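You operate a simulated robot arm through the tools that you are given. There is no shell and no other tool.

You are at the controls of a simulated two-armed robot. One attempt, no reset.

TASK
Tip the stones out of the blue hopper into the black bucket.
Fine: close the gate and the valve first, let the hopper down again, then open the valve fully; the pump stays on.

Only the result counts: the job must be done as asked and must still hold three seconds after the hand-in. Knocking over, shifting, dropping, spilling or breaking anything else fails it.

THE ROBOT
Two 7-joint arms with two-finger grippers on one trunk that stands fixed in place. Base frame: the origin is at the foot of the trunk, x ahead of it, y to its left, z up; the work surface is at about z = 0.6. Readings come in m, rad, newtons and seconds.
The left shoulder is at [0.07, 0.139, 1.305], the right one opposite. With the tool pointing down near the work surface each hand reaches from about 0.1 to 0.58 m from the base axis, measured 20 degrees to its own side. Payload 3.43 kg a hand.
The tool frame of a hand sits at the grasp point between the pads (the TCP): z along the fingers, y along the line on which they close. The tips reach 0.03 m beyond it. The gripper opens to 0.104 m. The gripper's body begins 0.057 m behind the TCP.
Orientation is that of the tool frame in the base frame, as [roll, pitch, yaw] about the fixed x, y, z axes, in that order (R = Rz(yaw) Ry(pitch) Rx(roll)). With the fingers straight down and closing along the base's y, the tool's x points along the base's -x, its y along +y and its z along -z.

THE INTERFACE
- The arms move only by the tool send_rows. It takes "left_series", "right_series" or both (then of equal length, played together; a hand with none holds still); each is text: rows parted by semicolons, each of 7 numbers parted by spaces: the shift along the base's x, y, z in cm, then the turn, a rotation vector about the base's x, y, z in rad, then the closure, from 0 (fully open) to 1 (shut). In form: dx dy dz ax ay az fingers; .... A call has 1 to 20 rows; each row shifts and turns the commanded pose from where the row before left it. Rows are played at 5 a second. More than 0.05 m and 0.15 rad between two rows, or a gripper value outside its range, and nothing of the call is played. A pose out of reach is approached as far as the arm can. The call stops where the force on the tool passes 40 N (or 10 N more than at its start, if that is more) or the arm is blocked; 0.2 s more then pass. Each finger travels about 0.045 m/s and halts on what it meets, pressing with about 35 N; the grip force reading is that of the motor and also rises with nothing between the fingers. The clock runs only during rows and for 0.2 s after the last one: add rows that do not move to give the fingers time. It gives the time, the measured TCP pose, the force on the tool (base axes), the opening and the grip force at its end, in the units of the frame above (readings bear some noise), with the torque about the TCP (base axes, N m) and any sound that the robot's microphone picked up, and new pictures: "pictures" is both (left out), scene, wrist or none (wrist: the cameras of the hands that moved).
- Cameras (640 x 400 px; columns grow to the right, rows downward): "scene" is now at [0.1186, -0.0544, 1.5295]; the picture's right is [-0.62, -0.78, 0.00], its down [-0.49, 0.39, -0.78] and it looks along [0.61, -0.48, -0.63] (base axes); focal length 296 px, centre (320, 200). "left" rides on the left gripper at [0.067, -0.018, -0.09] in its tool frame; the picture's right is [0.25, 0.97, 0.00], its down [-0.73, 0.19, -0.66] and it looks along [-0.64, 0.17, 0.75] (tool axes); focal length 218 px, centre (320, 200). "right" rides on the right gripper at [0.067, 0.018, -0.09] in its tool frame; the picture's right is [-0.25, 0.97, 0.00], its down [-0.73, -0.19, -0.66] and it looks along [-0.63, -0.17, 0.75] (tool axes); focal length 218 px, centre (320, 200). There is no depth. A picture from a camera that has moved, and an enlarged one, comes with that camera's place and axes in the base frame and with its lens.
- move_column(by): slides the trunk up (or, below 0, down) by that many m; the arms and the scene camera ride with it, the base frame stays. It gives what a move gives, with no picture.
- pan_tilt(pan, tilt): turns the head with the scene camera to pan (to the left, within 1.501 rad either way) and tilt (down, from -0.506 to 1.204), counted from straight ahead of the robot. It gives what a move gives, and a new picture of the scene camera.
- inspect(camera, box): a new picture of the part [left, top, right, bottom] of that camera's present view, enlarged. The clock stands still meanwhile.
- sign_off(): hands the job in; it is judged then, once.

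Nothing tells you positions but the pictures and the camera data. Unless the task says otherwise, let go and move clear before handing in.

The tools are called after "Emit:" by a JSON object that holds its "name" and its "arguments". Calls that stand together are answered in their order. send_rows: Moves the arms, as the interface text tells. Its arguments: {"type":"object","properties":{"left_series":{"type":"string"},"right_series":{"type":"string"},"pictures":{"type":"string","enum":["both","scene","wrist","none"]}},"required":[]} The other tools are called the same way: move_column (by) slides the trunk up or down; pan_tilt (pan, tilt) turns the head that bears the scene camera; inspect (camera, box) takes an enlarged picture of a part of a camera's view; sign_off () hands the job in.

At the start:

```text
t: 0.0
left_position: [0.4764, -0.0441, 1.2636]
left_tool_rot: [-3.14, -0.001, -3.141]
left_wrist_force: [0.4, -0.9, -0.9]
left_ft_torque: [0.0, 0.02, 0.02]
left_finger_gap: 0.1039
left_grip_force: 0.0
right_position: [0.4014, -0.487, 1.3082]
right_tool_rot: [3.138, 0.001, -3.141]
right_wrist_force: [0.5, -0.4, -0.3]
right_ft_torque: [-0.02, 0.02, 0.05]
right_finger_gap: 0.1041
right_grip_force: 0.1
trunk travel left (down, up): [-0.8, 0.14]
head pan, tilt: [-0.672, 0.679]
```

scene: 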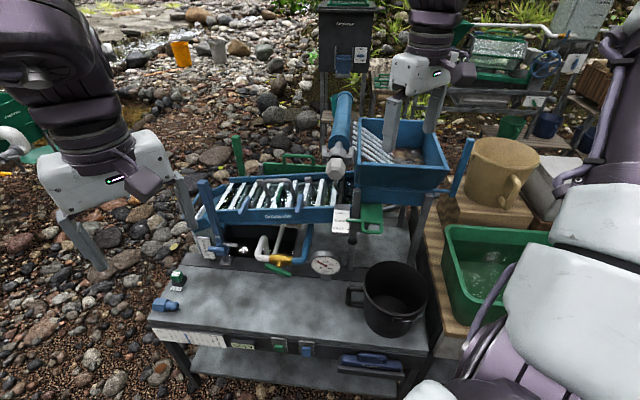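
right: 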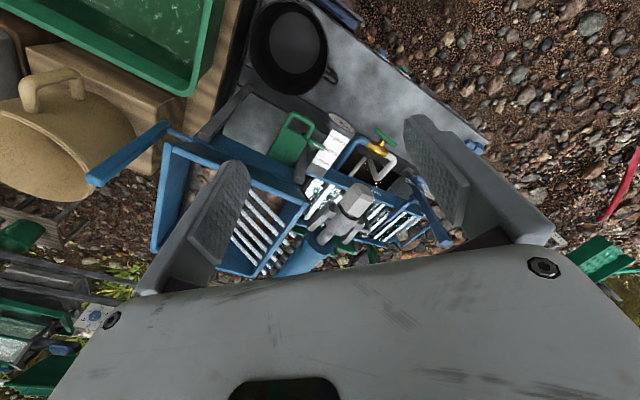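
left: 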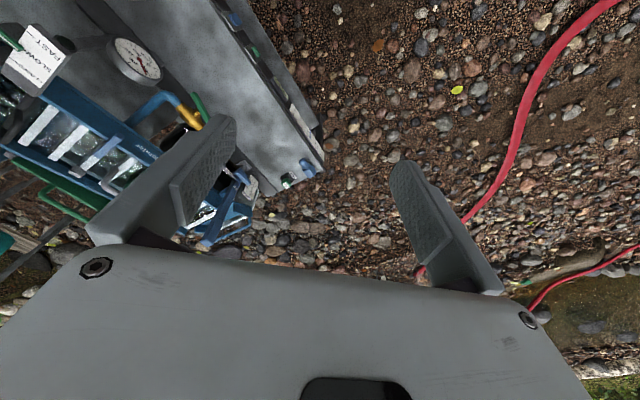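

I see a sluice machine: a blue hopper with stones on the right end, a riffle box to the left, a green gate, a yellow-handled valve, a gauge and a black bucket on a grey table. I'll look closer at each part before moving.

Emit:
{"name": "inspect", "arguments": {"camera": "scene", "box": [180, 160, 340, 290]}}

Emit:
{"name": "inspect", "arguments": {"camera": "scene", "box": [310, 80, 470, 240]}}

Emit:
{"name": "inspect", "arguments": {"camera": "scene", "box": [140, 260, 440, 400]}}

Emit:
{"name": "inspect", "arguments": {"camera": "right", "box": [140, 60, 460, 290]}}

Emit:
{"name": "inspect", "arguments": {"camera": "left", "box": [0, 0, 320, 240]}}

```text
3.08 times, centred on (260, 225) of scene
camera zoom: at [0.1186, -0.0544, 1.5295], right [-0.62, -0.78, 0.0], down [-0.49, 0.39, -0.78], along [0.61, -0.48, -0.63], focal length 911 px, centre (505, 123)
```

zoom: 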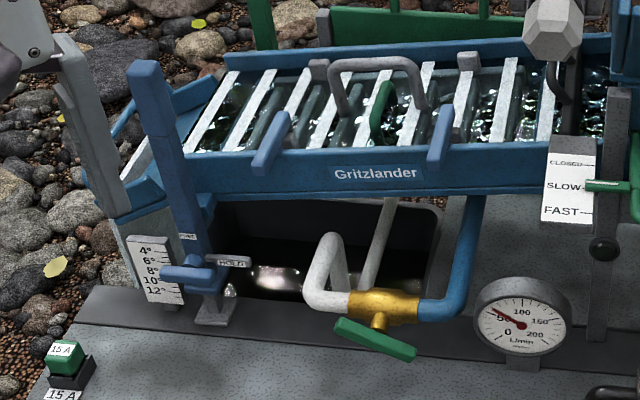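

```text
2.50 times, centred on (390, 160) of scene
camera zoom: at [0.1186, -0.0544, 1.5295], right [-0.62, -0.78, 0.0], down [-0.49, 0.39, -0.78], along [0.61, -0.48, -0.63], focal length 740 px, centre (145, 300)
```

zoom: 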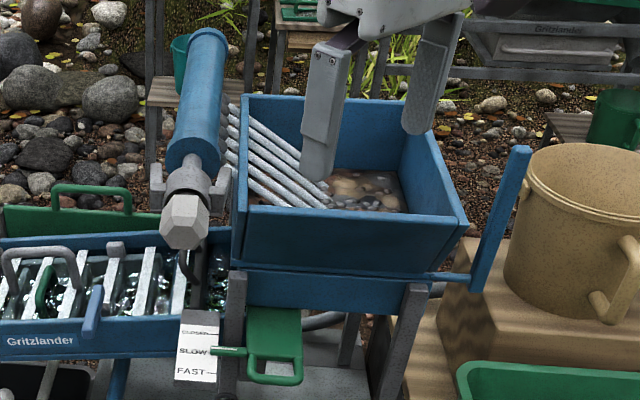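

```text
2.13 times, centred on (290, 330) of scene
camera zoom: at [0.1186, -0.0544, 1.5295], right [-0.62, -0.78, 0.0], down [-0.49, 0.39, -0.78], along [0.61, -0.48, -0.63], focal length 632 px, centre (384, -77)
```

zoom: 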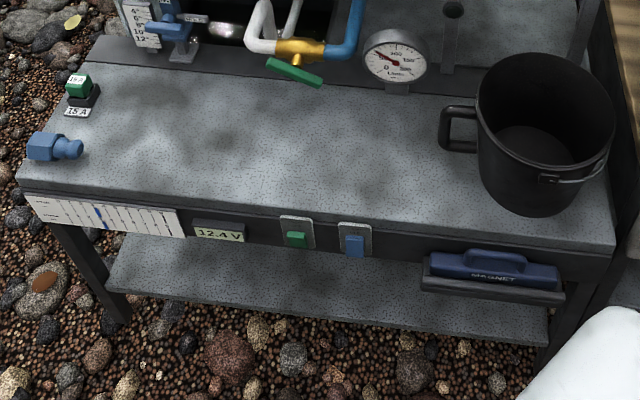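

```text
1.74 times, centred on (300, 175) of right
camera zoom: at [0.3343, -0.4699, 1.3976], right [0.25, 0.97, 0.0], down [0.73, -0.19, 0.66], along [0.64, -0.17, -0.75], focal length 380 px, centre (355, 244)
```

zoom: 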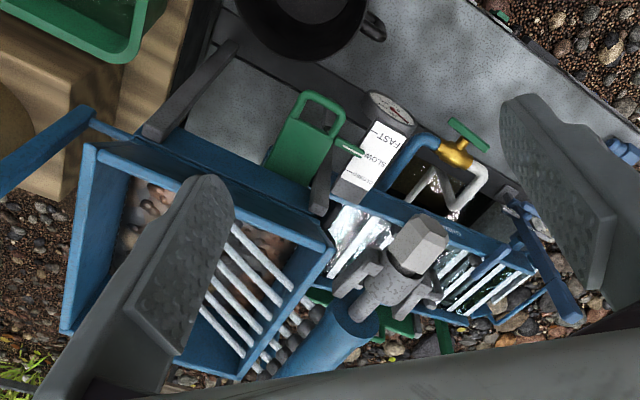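

```text
1.67 times, centred on (160, 120) of left
camera zoom: at [0.4093, -0.063, 1.3528], right [-0.25, 0.97, 0.0], down [0.73, 0.19, 0.66], along [0.64, 0.17, -0.75], focal length 364 px, centre (587, 333)
```

zoom: 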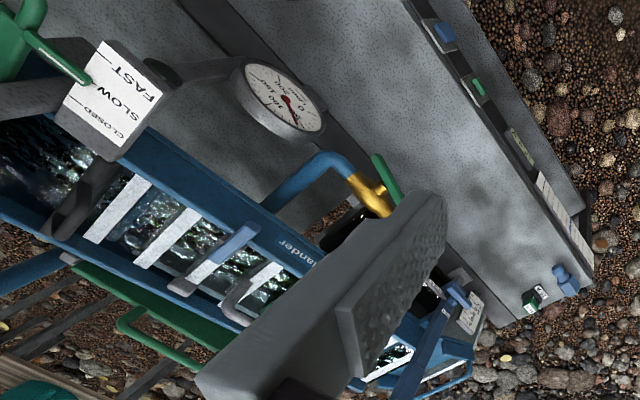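

The hopper sits high up on legs behind the bucket, and the right hand is hanging above it and blocking the view. The machine seems turned about 45° from my frame, so I'll draw the right hand back, turn it to match, and look again.

Emit:
{"name": "send_rows", "arguments": {"right_series": "-3 0 2 0 0 -0.14 0; -3 0 2 0 0 -0.14 0; -3 0 2 0 0 -0.14 0; -3 0 1 0 0 -0.14 0; -3 0 1 0 0 -0.14 0; -3 0 1 0 0 -0.085 0", "pictures": "both"}}

```text
t: 1.4
left_position: [0.4764, -0.0448, 1.2632]
left_tool_rot: [3.141, 0.002, 3.14]
left_wrist_force: [-0.3, -0.2, 0.5]
left_ft_torque: [0.0, 0.01, 0.03]
left_finger_gap: 0.1041
left_grip_force: 0.1
right_position: [0.231, -0.4887, 1.3597]
right_tool_rot: [3.139, 0.002, 2.355]
right_wrist_force: [-0.3, -0.8, -0.3]
right_ft_torque: [0.02, -0.02, 0.02]
right_finger_gap: 0.1039
right_grip_force: 0.0
right hand out of reach, approached as far as the arm can: row 4, 5, 6
trunk travel left (down, up): [-0.8, 0.14]
head pan, tilt: [-0.672, 0.679]
camera scene: at [0.1169, -0.0542, 1.5297], right [-0.62, -0.78, 0.0], down [-0.49, 0.39, -0.78], along [0.61, -0.48, -0.63], focal length 296 px, centre (320, 200)
camera right: at [0.1963, -0.4282, 1.4479], right [0.86, 0.5, 0.0], down [0.38, -0.65, 0.66], along [0.33, -0.57, -0.75], focal length 218 px, centre (320, 200)
```

scene: 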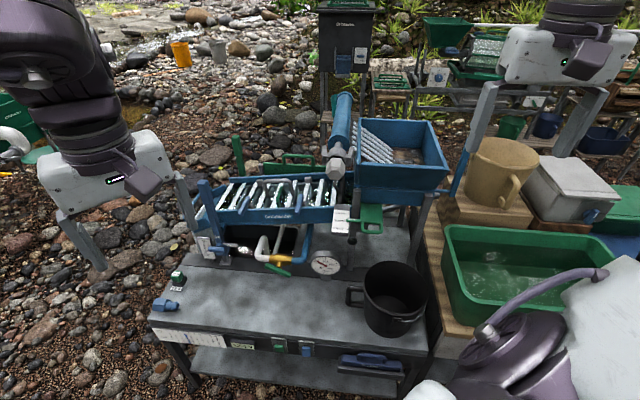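
right: 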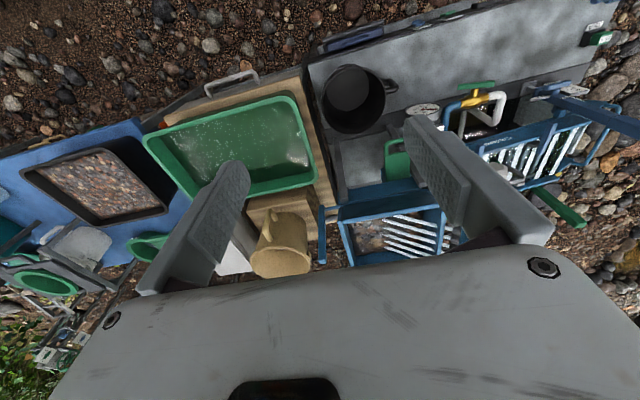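

Now I can see the whole hopper from two sides. Let me enlarge the hopper, lever and gate.

Emit:
{"name": "inspect", "arguments": {"camera": "right", "box": [290, 50, 450, 280]}}

Emit:
{"name": "inspect", "arguments": {"camera": "scene", "box": [320, 90, 480, 190]}}

Emit:
{"name": "inspect", "arguments": {"camera": "scene", "box": [320, 160, 480, 260]}}

Emit:
{"name": "inspect", "arguments": {"camera": "right", "box": [380, 60, 640, 220]}}

```text
1.74 times, centred on (370, 165) of right
camera zoom: at [0.1963, -0.4282, 1.4479], right [0.86, 0.5, 0.0], down [0.38, -0.65, 0.66], along [0.33, -0.57, -0.75], focal length 380 px, centre (233, 261)
```

zoom: 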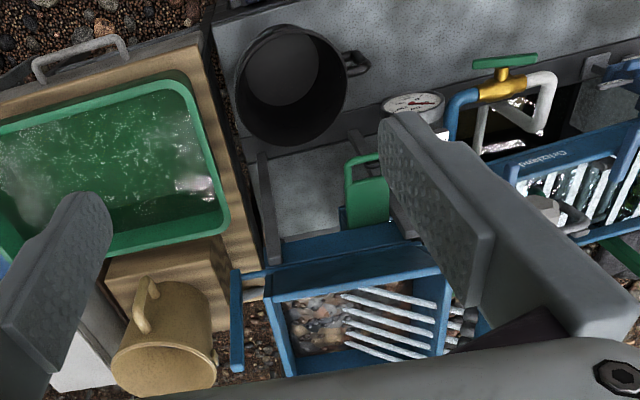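

```text
4.00 times, centred on (400, 140) of scene
camera zoom: at [0.1169, -0.0542, 1.5297], right [-0.62, -0.78, 0.0], down [-0.49, 0.39, -0.78], along [0.61, -0.48, -0.63], focal length 1185 px, centre (0, 440)
```

zoom: 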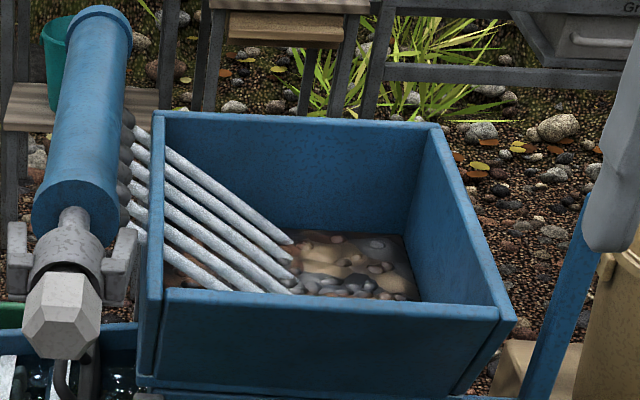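

```text
4.00 times, centred on (400, 210) of scene
camera zoom: at [0.1169, -0.0542, 1.5297], right [-0.62, -0.78, 0.0], down [-0.49, 0.39, -0.78], along [0.61, -0.48, -0.63], focal length 1185 px, centre (0, 160)
```

zoom: 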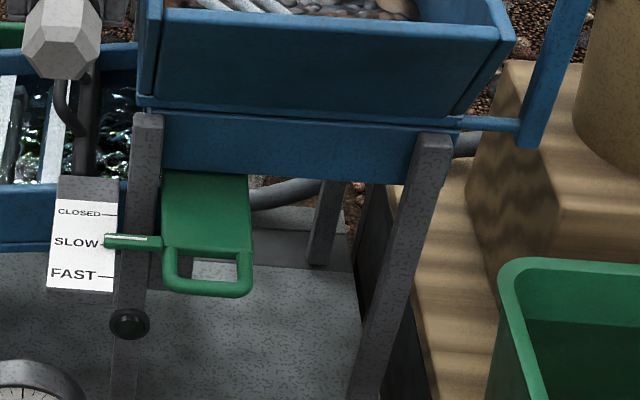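

```text
2.46 times, centred on (510, 140) of right
camera zoom: at [0.1963, -0.4282, 1.4479], right [0.86, 0.5, 0.0], down [0.38, -0.65, 0.66], along [0.33, -0.57, -0.75], focal length 537 px, centre (-148, 348)
```

zoom: 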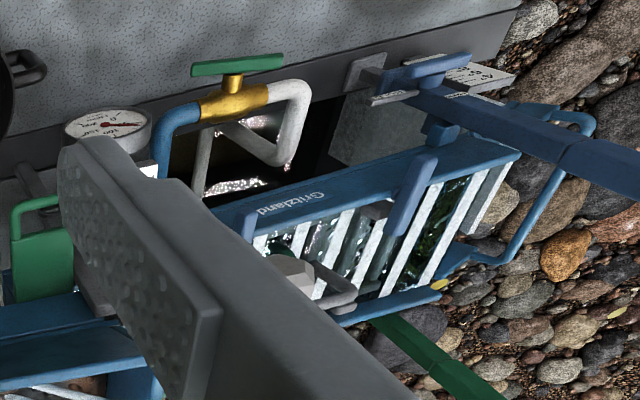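

The hopper hinges on an axle along its front bottom edge, with a blue upright crank at its right end; the gate slides in towards "CLOSED" and the valve is part open at roughly 50 L/min. Everything is fairly far from the shoulders, so I'll lower the trunk for reach and get a second viewpoint.

Emit:
{"name": "move_column", "arguments": {"by": -0.3}}

Emit:
{"name": "pan_tilt", "arguments": {"pan": -0.785, "tilt": 0.5}}

```text
t: 4.4
left_position: [0.4788, -0.0441, 0.963]
left_tool_rot: [-3.141, 0.0, 3.14]
left_wrist_force: [-0.5, -0.2, 0.1]
left_ft_torque: [-0.02, -0.02, -0.02]
left_finger_gap: 0.104
left_grip_force: 0.1
right_position: [0.233, -0.4878, 1.0589]
right_tool_rot: [3.141, 0.002, 2.356]
right_wrist_force: [-0.4, -0.3, -0.1]
right_ft_torque: [-0.02, -0.01, -0.02]
right_finger_gap: 0.1038
right_grip_force: 0.1
trunk travel left (down, up): [-0.5, 0.44]
head pan, tilt: [-0.672, 0.679]
```

```text
t: 5.1
left_position: [0.4768, -0.0441, 0.9628]
left_tool_rot: [-3.142, 0.0, -3.141]
left_wrist_force: [0.4, 1.0, 0.1]
left_ft_torque: [-0.02, 0.03, 0.0]
left_finger_gap: 0.104
left_grip_force: 0.1
right_position: [0.2332, -0.4885, 1.0579]
right_tool_rot: [3.141, 0.003, 2.356]
right_wrist_force: [0.6, -0.3, -0.4]
right_ft_torque: [0.04, 0.0, 0.0]
right_finger_gap: 0.1041
right_grip_force: 0.0
trunk travel left (down, up): [-0.5, 0.44]
head pan, tilt: [-0.785, 0.499]
camera scene: at [0.1157, -0.0653, 1.2454], right [-0.71, -0.71, 0.0], down [-0.34, 0.34, -0.88], along [0.62, -0.62, -0.48], focal length 296 px, centre (320, 200)
```

scene: 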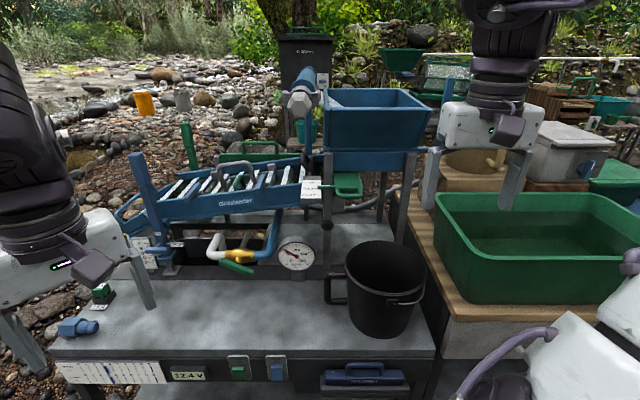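

This view is square to the table, so the machine is turned exactly 45° (depth axis (0.707,-0.707)). I'll enlarge the details from here.

Emit:
{"name": "inspect", "arguments": {"camera": "scene", "box": [290, 70, 450, 230]}}

Emit:
{"name": "inspect", "arguments": {"camera": "scene", "box": [180, 210, 340, 310]}}

Emit:
{"name": "inspect", "arguments": {"camera": "right", "box": [0, 0, 640, 400]}}

Emit:
{"name": "inspect", "arguments": {"camera": "left", "box": [0, 0, 640, 400]}}

Emit:
{"name": "inspect", "arguments": {"camera": "scene", "box": [270, 130, 430, 230]}}

```text
2.50 times, centred on (370, 150) of scene
camera zoom: at [0.1157, -0.0653, 1.2454], right [-0.71, -0.71, 0.0], down [-0.34, 0.34, -0.88], along [0.62, -0.62, -0.48], focal length 740 px, centre (195, 325)
```

zoom: 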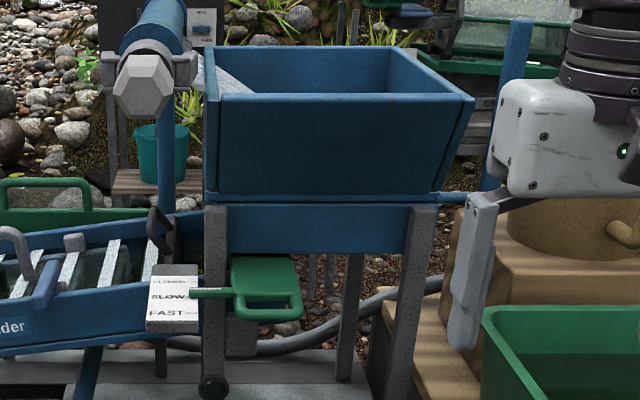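

```text
4.00 times, centred on (260, 260) of scene
camera zoom: at [0.1157, -0.0653, 1.2454], right [-0.71, -0.71, 0.0], down [-0.34, 0.34, -0.88], along [0.62, -0.62, -0.48], focal length 1185 px, centre (560, -40)
```

zoom: 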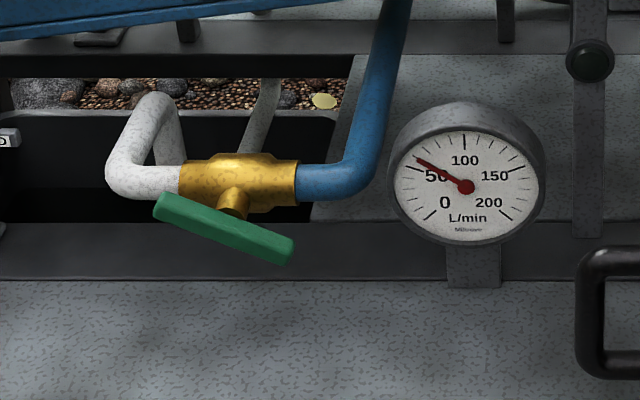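

```text
1.00 times, centred on (320, 200) of right (not enlarged: the box is as wide or as high as the picture)
camera zoom: at [0.1979, -0.4286, 1.1477], right [0.86, 0.51, 0.0], down [0.38, -0.65, 0.66], along [0.33, -0.57, -0.75], focal length 218 px, centre (320, 200)
```

zoom: 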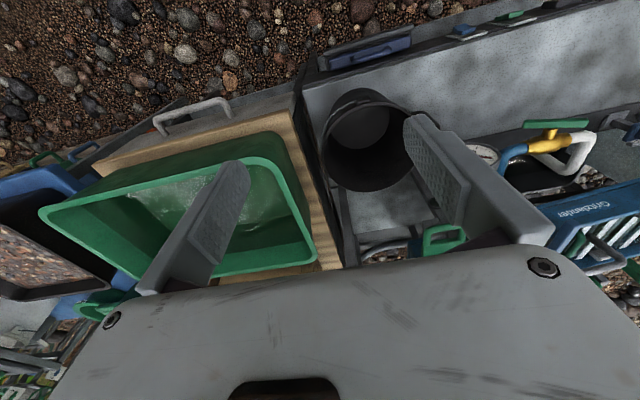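

```text
1.00 times, centred on (320, 200) of left (not enlarged: the box is as wide or as high as the picture)
camera zoom: at [0.4093, -0.063, 1.0528], right [-0.25, 0.97, 0.0], down [0.73, 0.19, 0.66], along [0.64, 0.17, -0.75], focal length 218 px, centre (320, 200)
```

zoom: 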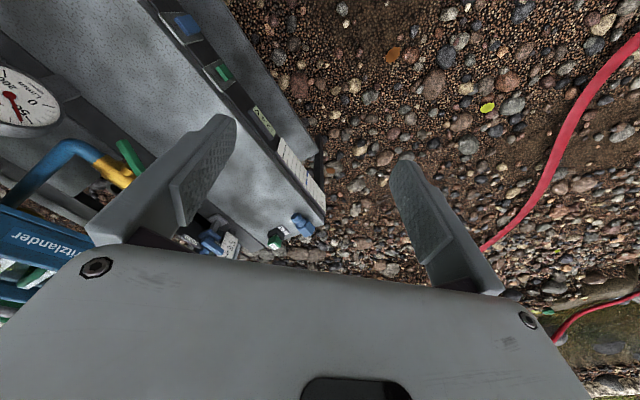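

```text
4.00 times, centred on (350, 180) of scene
camera zoom: at [0.1157, -0.0653, 1.2454], right [-0.71, -0.71, 0.0], down [-0.34, 0.34, -0.88], along [0.62, -0.62, -0.48], focal length 1185 px, centre (200, 280)
```

zoom: 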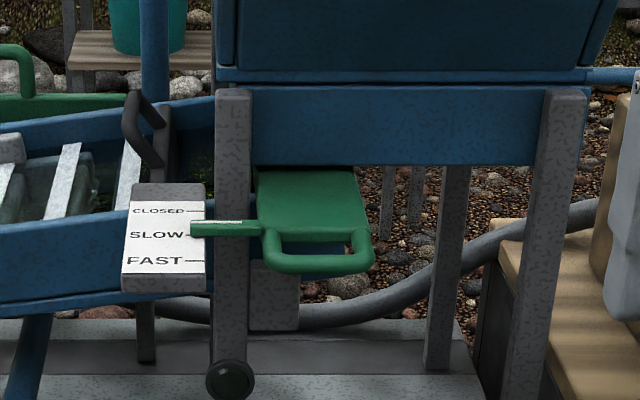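

I've fixed a machine frame from the two head views: gate pull bar at about (0.495,-0.545,0.925), valve handle centre (0.70,-0.335,0.715), hopper crank top (0.425,-0.81,1.16), bucket rim centre (0.40,-0.57,0.75). I'll bring the right hand, closed and tilted forward, to just in front of the gate bar.

Emit:
{"name": "send_rows", "arguments": {"right_series": "3.62 -0.15 -2.05 -0.106 -0.106 0 1; 3.62 -0.15 -2.05 -0.106 -0.106 0 1; 3.62 -0.15 -2.05 -0.106 -0.106 0 1; 3.62 -0.15 -2.05 -0.106 -0.106 0 1; 3.62 -0.15 -2.05 -0.106 -0.106 0 1; 3.62 -0.15 -2.05 0 0 0 1; 0 0 0 0 0 0 1", "pictures": "both"}}

```text
t: 6.7
left_position: [0.4765, -0.0467, 0.9622]
left_tool_rot: [3.139, 0.001, -3.141]
left_wrist_force: [0.0, -0.3, 0.1]
left_ft_torque: [0.02, -0.01, 0.03]
left_finger_gap: 0.104
left_grip_force: 0.1
right_position: [0.4393, -0.5351, 0.9038]
right_tool_rot: [3.139, 0.687, 2.381]
right_wrist_force: [0.3, -0.5, -0.1]
right_ft_torque: [0.0, 0.0, 0.01]
right_finger_gap: 0.0
right_grip_force: 35.1
right hand out of reach, approached as far as the arm can: row 4, 5
trunk travel left (down, up): [-0.5, 0.44]
head pan, tilt: [-0.785, 0.499]
camera scene: at [0.1158, -0.0675, 1.2452], right [-0.71, -0.71, 0.0], down [-0.34, 0.34, -0.88], along [0.62, -0.62, -0.48], focal length 296 px, centre (320, 200)
camera right: at [0.3725, -0.4479, 0.9298], right [0.81, 0.57, 0.16], down [-0.02, -0.24, 0.97], along [0.59, -0.79, -0.18], focal length 218 px, centre (320, 200)
```

scene: 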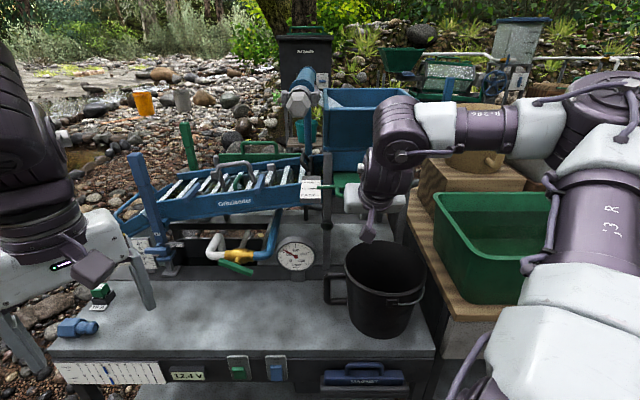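
right: 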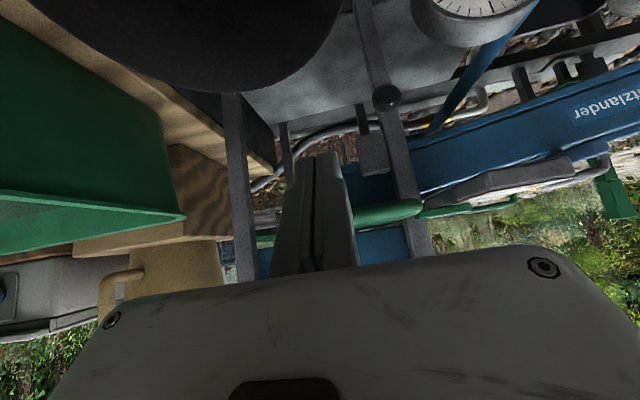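

The fingertips are just in front of the gate bar but about 3.5 cm too far right along it. I'll slide left along the bar, lift slightly, and close most of the gap before pushing.

Emit:
{"name": "send_rows", "arguments": {"right_series": "1.2 1.2 0.8 0 0 0 1; 1.2 1.2 0.8 0 0 0 1; 1.0 -1.0 0 0 0 0 1", "pictures": "both"}}

```text
t: 7.5
left_position: [0.4774, -0.0442, 0.9626]
left_tool_rot: [3.14, 0.001, -3.141]
left_wrist_force: [0.9, 0.9, 0.6]
left_ft_torque: [-0.04, 0.01, -0.01]
left_finger_gap: 0.104
left_grip_force: 0.0
right_position: [0.463, -0.5307, 0.9217]
right_tool_rot: [3.137, 0.686, 2.383]
right_wrist_force: [-0.5, -0.8, -0.5]
right_ft_torque: [-0.03, 0.02, -0.01]
right_finger_gap: 0.0
right_grip_force: 34.3
right hand out of reach, approached as far as the arm can: row 1, 2
trunk travel left (down, up): [-0.5, 0.44]
head pan, tilt: [-0.785, 0.499]
camera scene: at [0.1161, -0.0652, 1.2454], right [-0.71, -0.71, 0.0], down [-0.34, 0.34, -0.88], along [0.62, -0.62, -0.48], focal length 296 px, centre (320, 200)
camera right: at [0.3962, -0.4437, 0.947], right [0.81, 0.57, 0.16], down [-0.02, -0.24, 0.97], along [0.59, -0.79, -0.18], focal length 218 px, centre (320, 200)
```

scene: 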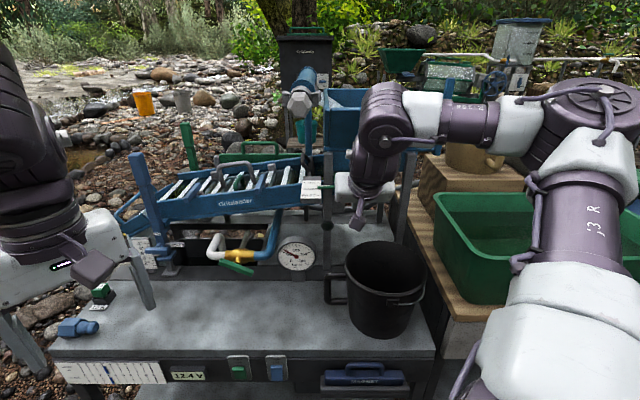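
right: 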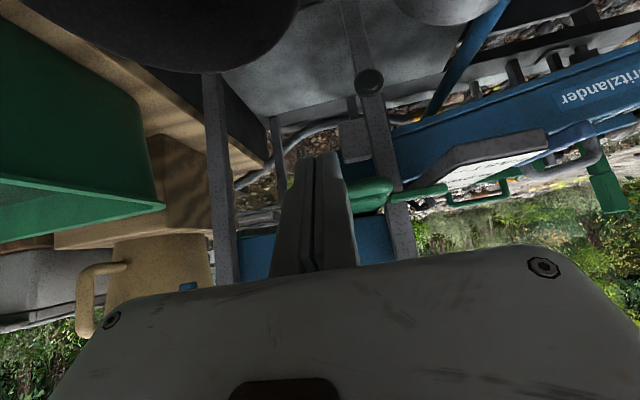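

The finger is now in front of the gate bar, within its width. I'll push it inward along the depth axis in small steps and watch the force.

Emit:
{"name": "send_rows", "arguments": {"right_series": "0.7 -0.7 0 0 0 0 1; 0.7 -0.7 0 0 0 0 1; 0.7 -0.7 0 0 0 0 1", "pictures": "both"}}

Emit:
{"name": "inspect", "arguments": {"camera": "scene", "box": [270, 130, 430, 230]}}

```text
t: 8.3
left_position: [0.4769, -0.0448, 0.9622]
left_tool_rot: [-3.141, 0.0, -3.141]
left_wrist_force: [-0.4, -0.1, 0.4]
left_ft_torque: [0.0, 0.0, 0.02]
left_finger_gap: 0.1042
left_grip_force: 0.0
right_position: [0.4819, -0.5526, 0.9198]
right_tool_rot: [3.14, 0.687, 2.383]
right_wrist_force: [-0.7, 1.4, -2.2]
right_ft_torque: [0.04, 0.04, -0.03]
right_finger_gap: 0.0
right_grip_force: 34.8
trunk travel left (down, up): [-0.5, 0.44]
head pan, tilt: [-0.785, 0.499]
camera scene: at [0.1159, -0.0656, 1.2453], right [-0.71, -0.71, 0.0], down [-0.34, 0.34, -0.88], along [0.62, -0.62, -0.48], focal length 296 px, centre (320, 200)
camera right: at [0.4159, -0.4659, 0.9473], right [0.81, 0.57, 0.16], down [-0.02, -0.24, 0.97], along [0.59, -0.79, -0.18], focal length 218 px, centre (320, 200)
```

scene: 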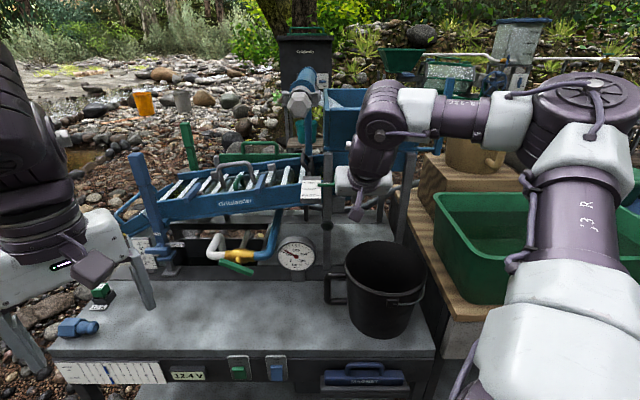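
right: 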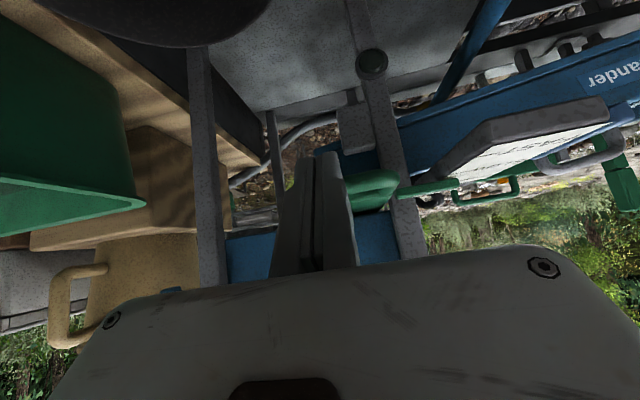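

```text
4.00 times, centred on (350, 180) of scene
camera zoom: at [0.1159, -0.0656, 1.2453], right [-0.71, -0.71, 0.0], down [-0.34, 0.34, -0.88], along [0.62, -0.62, -0.48], focal length 1185 px, centre (200, 280)
```

zoom: 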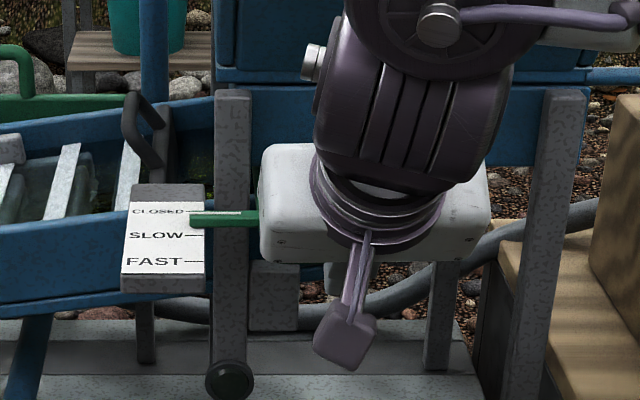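

The pointer moved up about 40 % of the way from SLOW to CLOSED with almost no resistance. I'll continue pushing until it meets its stop.

Emit:
{"name": "send_rows", "arguments": {"right_series": "0.5 -0.5 0 0 0 0 1; 0.5 -0.5 0 0 0 0 1; 0.4 -0.4 0 0 0 0 1; 0 0 0 0 0 0 1", "pictures": "wrist"}}

Emit:
{"name": "inspect", "arguments": {"camera": "scene", "box": [270, 130, 430, 230]}}

```text
t: 9.3
left_position: [0.4757, -0.045, 0.9629]
left_tool_rot: [3.14, -0.001, -3.139]
left_wrist_force: [0.2, -0.6, 0.6]
left_ft_torque: [0.01, -0.01, 0.02]
left_finger_gap: 0.104
left_grip_force: 0.1
right_position: [0.4986, -0.5667, 0.9219]
right_tool_rot: [3.139, 0.689, 2.385]
right_wrist_force: [-0.4, -0.7, -0.8]
right_ft_torque: [0.0, 0.05, -0.01]
right_finger_gap: 0.0001
right_grip_force: 34.5
trunk travel left (down, up): [-0.5, 0.44]
head pan, tilt: [-0.785, 0.499]
camera right: at [0.4305, -0.4795, 0.9486], right [0.81, 0.57, 0.16], down [-0.02, -0.24, 0.97], along [0.59, -0.79, -0.18], focal length 218 px, centre (320, 200)
```

right: 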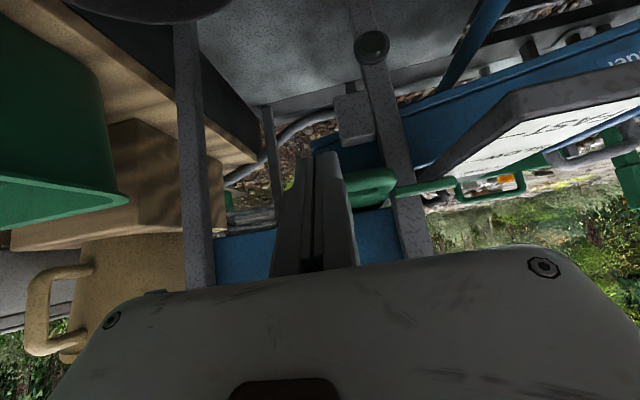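

```text
4.00 times, centred on (350, 180) of scene
camera zoom: at [0.1157, -0.0655, 1.2454], right [-0.71, -0.71, 0.0], down [-0.34, 0.34, -0.88], along [0.62, -0.62, -0.48], focal length 1185 px, centre (200, 280)
```

zoom: 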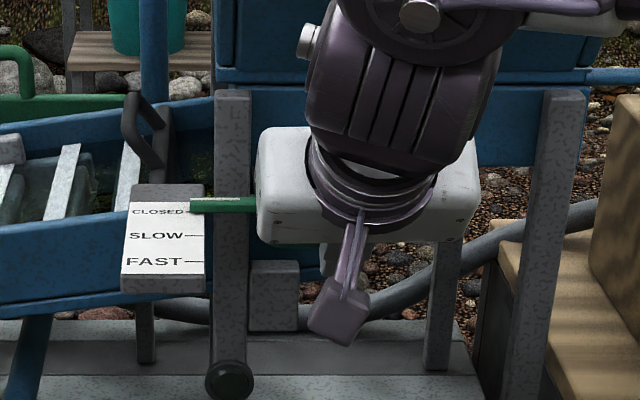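

The pointer now lies at the CLOSED mark. I'll nudge a few millimetres more to find the end stop.

Emit:
{"name": "send_rows", "arguments": {"right_series": "0.2 -0.2 0 0 0 0 1; 0.2 -0.2 0 0 0 0 1; 0 0 0 0 0 0 1", "pictures": "none"}}

Emit:
{"name": "inspect", "arguments": {"camera": "scene", "box": [290, 160, 370, 210]}}

```text
t: 10.1
left_position: [0.4752, -0.043, 0.9636]
left_tool_rot: [-3.141, 0.003, -3.14]
left_wrist_force: [-0.1, -0.1, -0.2]
left_ft_torque: [0.02, 0.02, 0.03]
left_finger_gap: 0.1037
left_grip_force: 0.0
right_position: [0.498, -0.567, 0.9211]
right_tool_rot: [-3.141, 0.683, 2.386]
right_wrist_force: [-19.3, 23.7, -11.5]
right_ft_torque: [0.46, 0.27, 0.11]
right_finger_gap: 0.0058
right_grip_force: 34.7
trunk travel left (down, up): [-0.5, 0.44]
head pan, tilt: [-0.785, 0.499]
```

```text
8.00 times, centred on (330, 185) of scene
camera zoom: at [0.1135, -0.0626, 1.2456], right [-0.71, -0.71, 0.0], down [-0.34, 0.34, -0.88], along [0.62, -0.62, -0.48], focal length 2370 px, centre (240, 320)
```

zoom: 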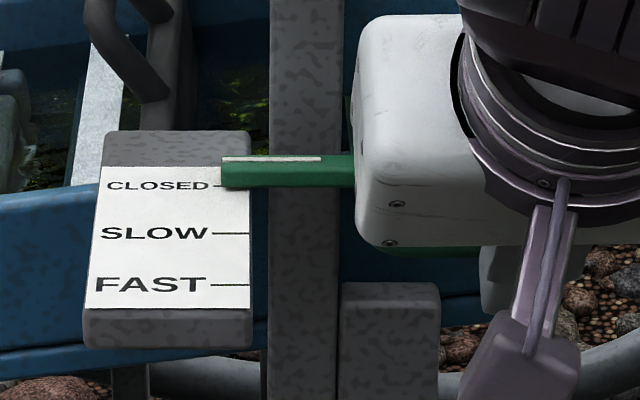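

The gate hit its hard stop at CLOSED (about 30 N). I'll back the right hand off and park it to the right and higher, away from the bucket, the trough and the gauge.

Emit:
{"name": "send_rows", "arguments": {"right_series": "-2.4 2.4 0 0 0 0 1; -2.4 2.4 1 0 0 0 1; -3 -3 3 0 0 0 1; -3 -3 3 0 0 0 1; -3 -1 2 0 0 0 1", "pictures": "both"}}

Emit:
{"name": "inspect", "arguments": {"camera": "scene", "box": [180, 170, 340, 290]}}

Emit:
{"name": "inspect", "arguments": {"camera": "scene", "box": [270, 130, 430, 230]}}

```text
refused: row 3 steps farther than a row can; nothing moved
```

```text
3.33 times, centred on (260, 230) of scene
camera zoom: at [0.1135, -0.0626, 1.2456], right [-0.71, -0.71, 0.0], down [-0.34, 0.34, -0.88], along [0.62, -0.62, -0.48], focal length 987 px, centre (520, 100)
```

zoom: 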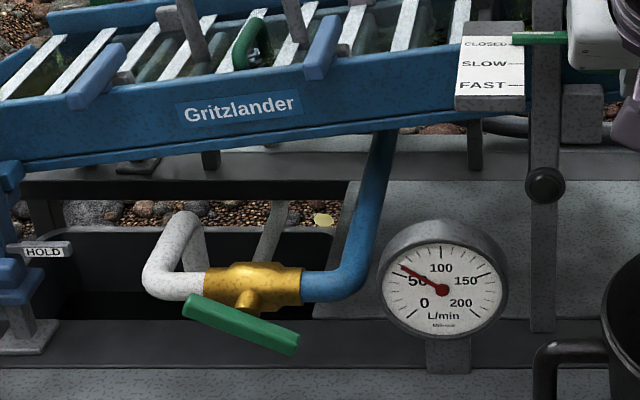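

```text
4.00 times, centred on (350, 180) of scene
camera zoom: at [0.1135, -0.0626, 1.2456], right [-0.71, -0.71, 0.0], down [-0.34, 0.34, -0.88], along [0.62, -0.62, -0.48], focal length 1185 px, centre (200, 280)
```

zoom: 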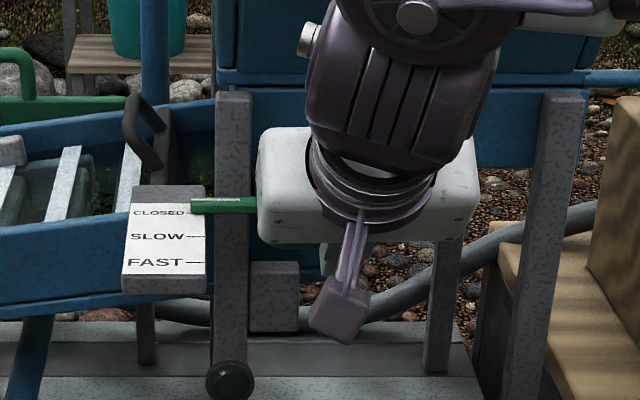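

The third step was just over the per-row limit, so nothing moved. I'll resend the same retreat with smaller steps.

Emit:
{"name": "send_rows", "arguments": {"right_series": "-2.4 2.4 0 0 0 0 1; -2.4 2.4 1 0 0 0 1; -2.5 -2.5 2.5 0 0 0 1; -2.5 -2.5 2.5 0 0 0 1; -3 -1 2 0 0 0 1", "pictures": "both"}}

Emit:
{"name": "inspect", "arguments": {"camera": "scene", "box": [270, 130, 430, 230]}}

```text
t: 11.3
left_position: [0.4759, -0.0444, 0.9635]
left_tool_rot: [3.141, 0.002, 3.142]
left_wrist_force: [0.3, 0.6, 0.0]
left_ft_torque: [0.03, -0.02, 0.0]
left_finger_gap: 0.1039
left_grip_force: 0.1
right_position: [0.3748, -0.582, 1.0033]
right_tool_rot: [3.138, 0.689, 2.383]
right_wrist_force: [-0.4, -1.0, -0.1]
right_ft_torque: [-0.02, 0.0, 0.01]
right_finger_gap: 0.0002
right_grip_force: 34.6
trunk travel left (down, up): [-0.5, 0.44]
head pan, tilt: [-0.785, 0.499]
camera scene: at [0.1138, -0.0646, 1.2456], right [-0.71, -0.71, 0.0], down [-0.34, 0.34, -0.88], along [0.62, -0.62, -0.48], focal length 296 px, centre (320, 200)
camera right: at [0.3071, -0.4957, 1.0299], right [0.81, 0.57, 0.16], down [-0.03, -0.24, 0.97], along [0.59, -0.79, -0.18], focal length 218 px, centre (320, 200)
```

scene: 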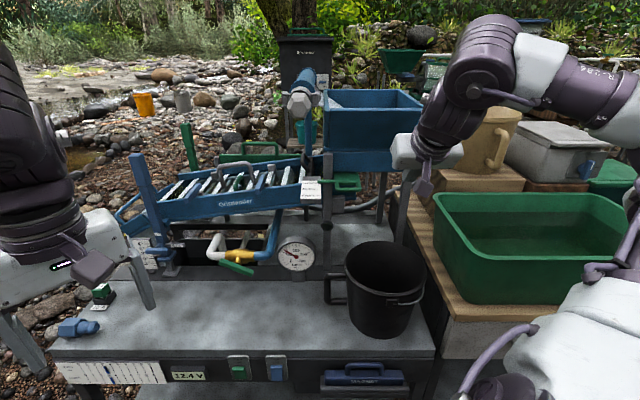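
right: 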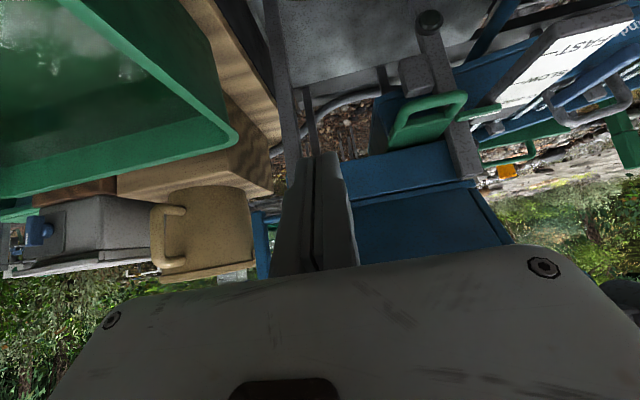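

```text
4.00 times, centred on (350, 180) of scene
camera zoom: at [0.1138, -0.0646, 1.2456], right [-0.71, -0.71, 0.0], down [-0.34, 0.34, -0.88], along [0.62, -0.62, -0.48], focal length 1185 px, centre (200, 280)
```

zoom: 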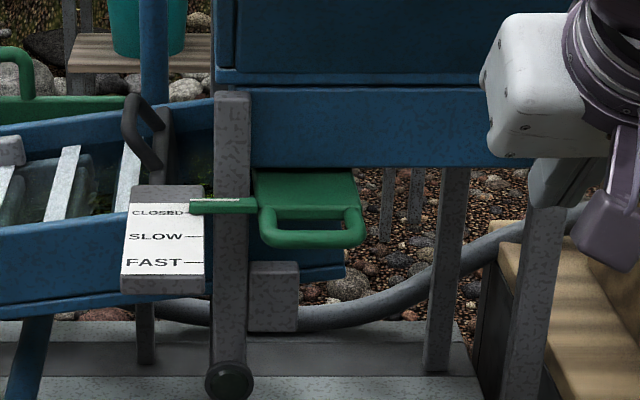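

The gate is closed and free of my hand. Now the left hand goes to the valve: closed fingers, turned to the machine's heading and tilted 45°, stopping about 10 cm short of the green handle.

Emit:
{"name": "send_rows", "arguments": {"left_series": "0.98 -1.99 -1.11 0 0 -0.131 1; 0.98 -1.99 -1.11 0 0 -0.131 1; 0.98 -1.99 -1.11 0 0 -0.131 1; 0.98 -1.99 -1.11 0 0 -0.131 1; 0.98 -1.99 -1.11 0 0 -0.131 1; 0.98 -1.99 -1.11 0 0 -0.131 1; 0.98 -1.99 -1.11 -0.0926 -0.0926 0 1; 0.98 -1.99 -1.11 -0.0926 -0.0926 0 1; 0.98 -1.99 -1.11 -0.0926 -0.0926 0 1; 0.98 -1.99 -1.11 -0.0926 -0.0926 0 1; 0.98 -1.99 -1.11 -0.0926 -0.0926 0 1; 0.98 -1.99 -1.11 -0.0926 -0.0926 0 1", "pictures": "both"}}

```text
t: 13.9
left_position: [0.4296, -0.2237, 0.9774]
left_tool_rot: [-3.095, 0.821, 2.414]
left_wrist_force: [0.7, -0.3, 0.7]
left_ft_torque: [0.03, -0.01, 0.02]
left_finger_gap: 0.0001
left_grip_force: 34.5
left hand out of reach, approached as far as the arm can: row 3, 4, 5, 6, 7, 8, 9, 10, 11, 12
right_position: [0.3761, -0.5841, 1.0023]
right_tool_rot: [3.141, 0.684, 2.383]
right_wrist_force: [0.2, 0.0, 0.4]
right_ft_torque: [-0.01, 0.0, 0.0]
right_finger_gap: 0.0
right_grip_force: 34.5
trunk travel left (down, up): [-0.5, 0.44]
head pan, tilt: [-0.785, 0.499]
camera scene: at [0.1159, -0.0656, 1.2454], right [-0.71, -0.71, 0.0], down [-0.34, 0.34, -0.88], along [0.62, -0.62, -0.48], focal length 296 px, centre (320, 200)
camera left: at [0.337, -0.1603, 0.9897], right [0.54, 0.81, -0.22], down [0.16, 0.15, 0.97], along [0.83, -0.56, -0.05], focal length 218 px, centre (320, 200)
```

scene: 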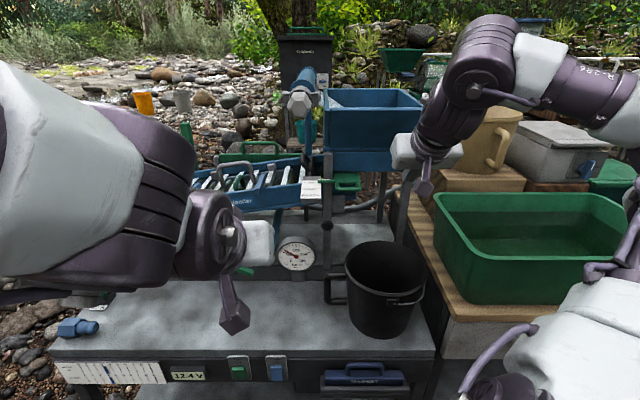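
left: 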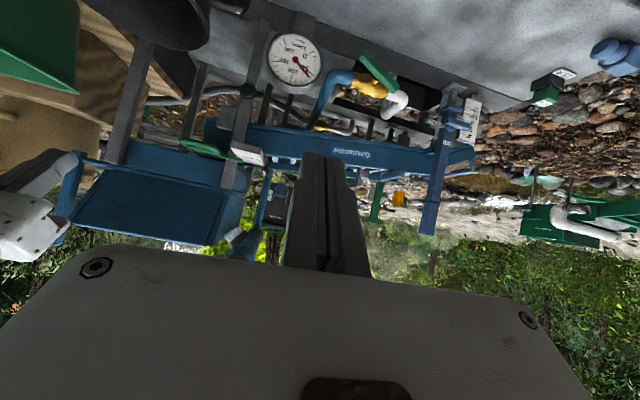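

The left arm cannot reach across to the valve, but the right arm can do it with a steeper tool at its natural heading. I'll take the left arm back out of the way first.

Emit:
{"name": "send_rows", "arguments": {"left_series": "0.2 1.6 0 0.0926 0.0926 0 1; 0.2 1.6 0 0.0926 0.0926 0 1; 0.2 1.6 0 0.0926 0.0926 0 1; 0.2 1.6 0 0.0926 0.0926 0 1; 0.2 1.6 0 0.0926 0.0926 0 1; 0.2 1.6 0 0.0926 0.0926 0 1; 0.3 1.6 0 0 0 0.131 1; 0.3 1.6 0 0 0 0.131 1; 0.3 1.6 0 0 0 0.131 1; 0.3 1.6 0 0 0 0.131 1; 0.3 1.6 0 0 0 0.131 1; 0.3 1.6 0 0 0 0.131 1", "pictures": "scene"}}

```text
t: 16.5
left_position: [0.4306, -0.0308, 0.9769]
left_tool_rot: [-3.141, 0.001, -3.139]
left_wrist_force: [0.3, -0.5, 0.3]
left_ft_torque: [0.0, -0.03, 0.03]
left_finger_gap: 0.0001
left_grip_force: 35.1
left hand out of reach, approached as far as the arm can: row 1, 2, 3, 5, 6
right_position: [0.3762, -0.5831, 1.0027]
right_tool_rot: [-3.141, 0.687, 2.385]
right_wrist_force: [-1.1, 0.1, -0.3]
right_ft_torque: [-0.04, 0.0, 0.02]
right_finger_gap: 0.0001
right_grip_force: 35.0
trunk travel left (down, up): [-0.5, 0.44]
head pan, tilt: [-0.785, 0.499]
camera scene: at [0.1156, -0.0645, 1.2455], right [-0.71, -0.71, 0.0], down [-0.34, 0.34, -0.88], along [0.62, -0.62, -0.48], focal length 296 px, centre (320, 200)
```

scene: 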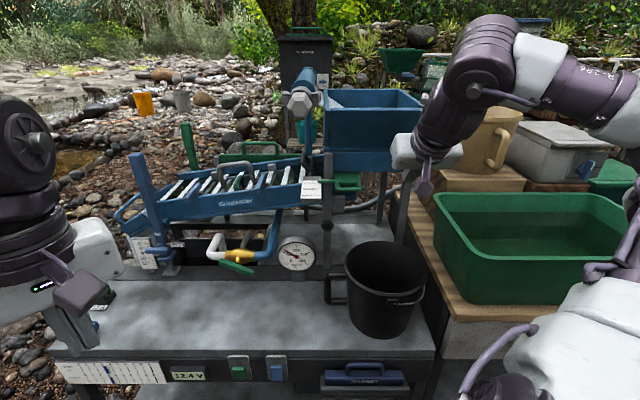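

The left arm is back. Now I'll swing the right hand across, in front of the gauge and scale, with a steeper tool and a heading nearer straight ahead, towards the valve; the left hand moves further left to stay clear.

Emit:
{"name": "send_rows", "arguments": {"left_series": "0 4 0 0 0 0 1; 0 4 0 0 0 0 1; 0 4 0 0 0 0 1; 0 0 0 0 0 0 1; 0 0 0 0 0 0 1; 0 0 0 0 0 0 1; 0 0 0 0 0 0 1; 0 0 0 0 0 0 1", "right_series": "1.93 3.31 -0.66 0.04 0.04 0.068 1; 1.93 3.31 -0.66 0.04 0.04 0.068 1; 1.93 3.31 -0.66 0.04 0.04 0.068 1; 1.93 3.31 -0.66 0.04 0.04 0.068 1; 1.93 3.31 -0.66 0.04 0.04 0.068 1; 1.93 3.31 -0.66 0.04 0.04 0.068 1; 1.93 3.31 -0.66 0 0 0 1; 1.93 3.31 -0.66 0 0 0 1", "pictures": "both"}}

```text
t: 18.3
left_position: [0.4323, 0.0883, 0.9795]
left_tool_rot: [-3.14, -0.003, 3.142]
left_wrist_force: [-0.2, -0.5, -0.3]
left_ft_torque: [-0.02, 0.0, 0.02]
left_finger_gap: 0.0
left_grip_force: 35.2
right_position: [0.5274, -0.3199, 0.9502]
right_tool_rot: [3.06, 0.355, 2.756]
right_wrist_force: [0.3, 1.1, 0.9]
right_ft_torque: [-0.03, 0.0, 0.01]
right_finger_gap: 0.0001
right_grip_force: 34.9
trunk travel left (down, up): [-0.5, 0.44]
head pan, tilt: [-0.785, 0.499]
camera scene: at [0.1167, -0.0639, 1.2454], right [-0.71, -0.71, 0.0], down [-0.34, 0.34, -0.88], along [0.62, -0.62, -0.48], focal length 296 px, centre (320, 200)
camera right: at [0.4439, -0.2738, 1.0102], right [0.56, 0.81, 0.16], down [0.33, -0.4, 0.85], along [0.76, -0.42, -0.49], focal length 218 px, centre (320, 200)
camera left: at [0.3639, 0.0698, 1.0685], right [-0.25, 0.97, 0.0], down [0.73, 0.19, 0.66], along [0.63, 0.17, -0.75], focal length 218 px, centre (320, 200)
```

scene: 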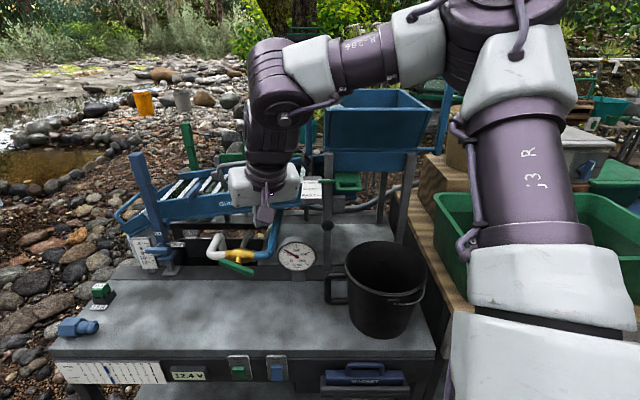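
right: 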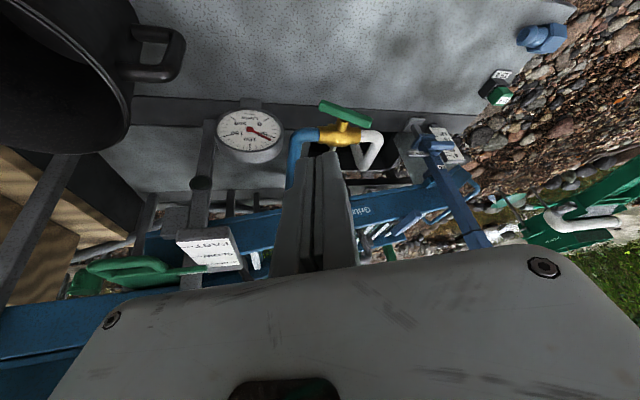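
left: 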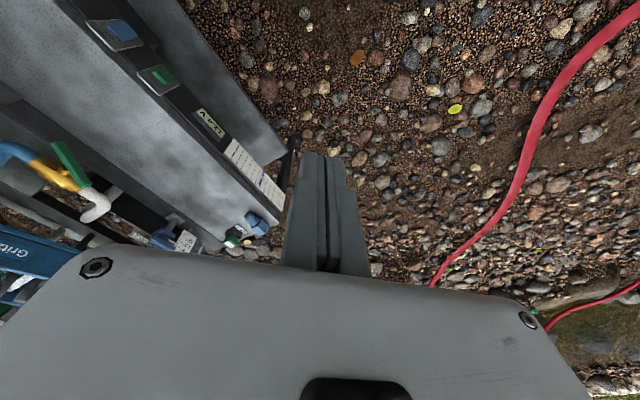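

The right arm reaches here fine, and the valve handle's position checks out from this camera too at about (0.70,-0.335,0.715). I'll descend to just above the right end of the handle.

Emit:
{"name": "send_rows", "arguments": {"right_series": "2.72 -0.76 -3.0 0 0 0 1; 2.72 -0.76 -3.0 0 0 0 1; 2.72 -0.76 -3.0 0 0 0 1; 2.72 -0.76 -3.0 0 0 0 1; 2.72 -0.76 -3.0 0 0 0 1", "pictures": "both"}}

Emit:
{"name": "inspect", "arguments": {"camera": "scene", "box": [180, 210, 340, 310]}}

Emit:
{"name": "inspect", "arguments": {"camera": "right", "box": [200, 50, 440, 200]}}

```text
t: 19.5
left_position: [0.4305, 0.0867, 0.9788]
left_tool_rot: [3.141, -0.003, -3.14]
left_wrist_force: [-0.4, -0.9, 0.2]
left_ft_torque: [0.02, 0.05, 0.0]
left_finger_gap: 0.0
left_grip_force: 34.7
right_position: [0.6657, -0.3588, 0.7949]
right_tool_rot: [3.057, 0.356, 2.756]
right_wrist_force: [-0.2, -0.7, 0.3]
right_ft_torque: [0.0, -0.01, -0.01]
right_finger_gap: 0.0002
right_grip_force: 34.6
trunk travel left (down, up): [-0.5, 0.44]
head pan, tilt: [-0.785, 0.499]
camera scene: at [0.1175, -0.0662, 1.2452], right [-0.71, -0.71, 0.0], down [-0.34, 0.34, -0.88], along [0.62, -0.62, -0.48], focal length 296 px, centre (320, 200)
camera right: at [0.5818, -0.314, 0.8564], right [0.56, 0.81, 0.16], down [0.33, -0.4, 0.85], along [0.76, -0.42, -0.5], focal length 218 px, centre (320, 200)
```

scene: 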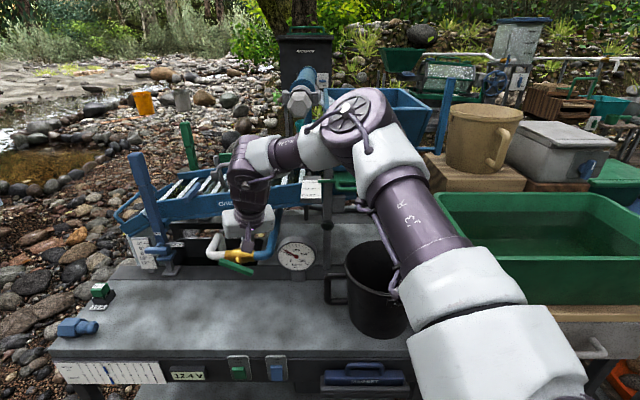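
right: 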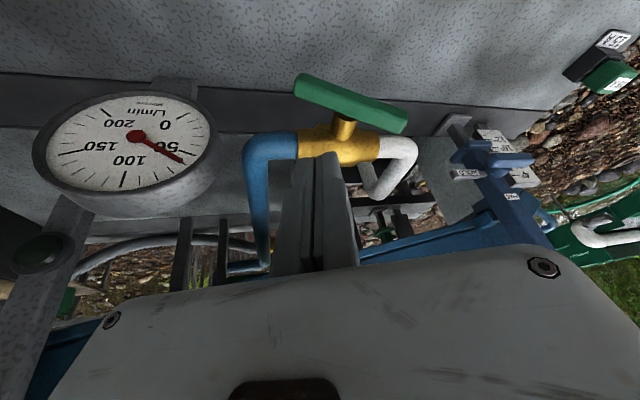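

```text
4.00 times, centred on (260, 260) of scene
camera zoom: at [0.1175, -0.0662, 1.2452], right [-0.71, -0.71, 0.0], down [-0.34, 0.34, -0.88], along [0.62, -0.62, -0.48], focal length 1185 px, centre (560, -40)
```

zoom: 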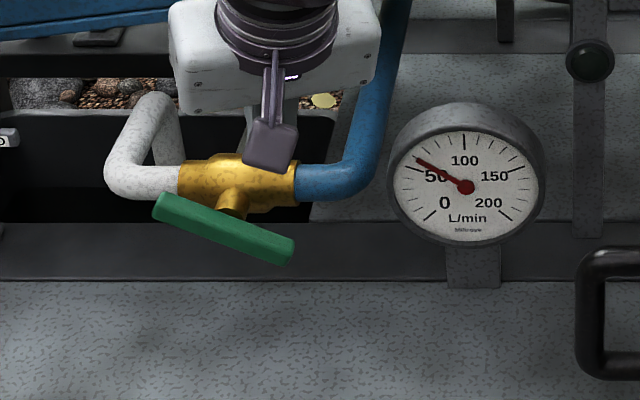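

```text
2.67 times, centred on (320, 125) of right
camera zoom: at [0.5818, -0.314, 0.8564], right [0.56, 0.81, 0.16], down [0.33, -0.4, 0.85], along [0.76, -0.42, -0.5], focal length 582 px, centre (320, 400)
```

zoom: 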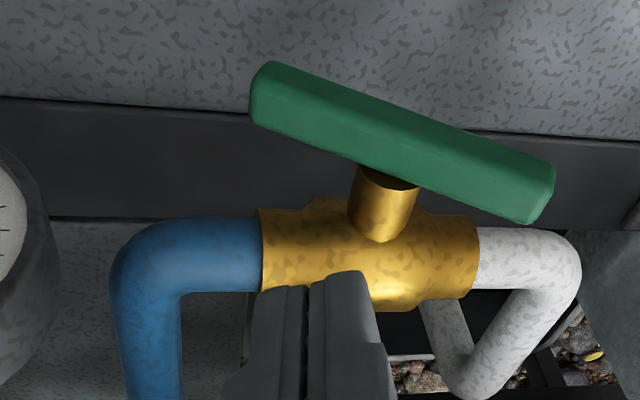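

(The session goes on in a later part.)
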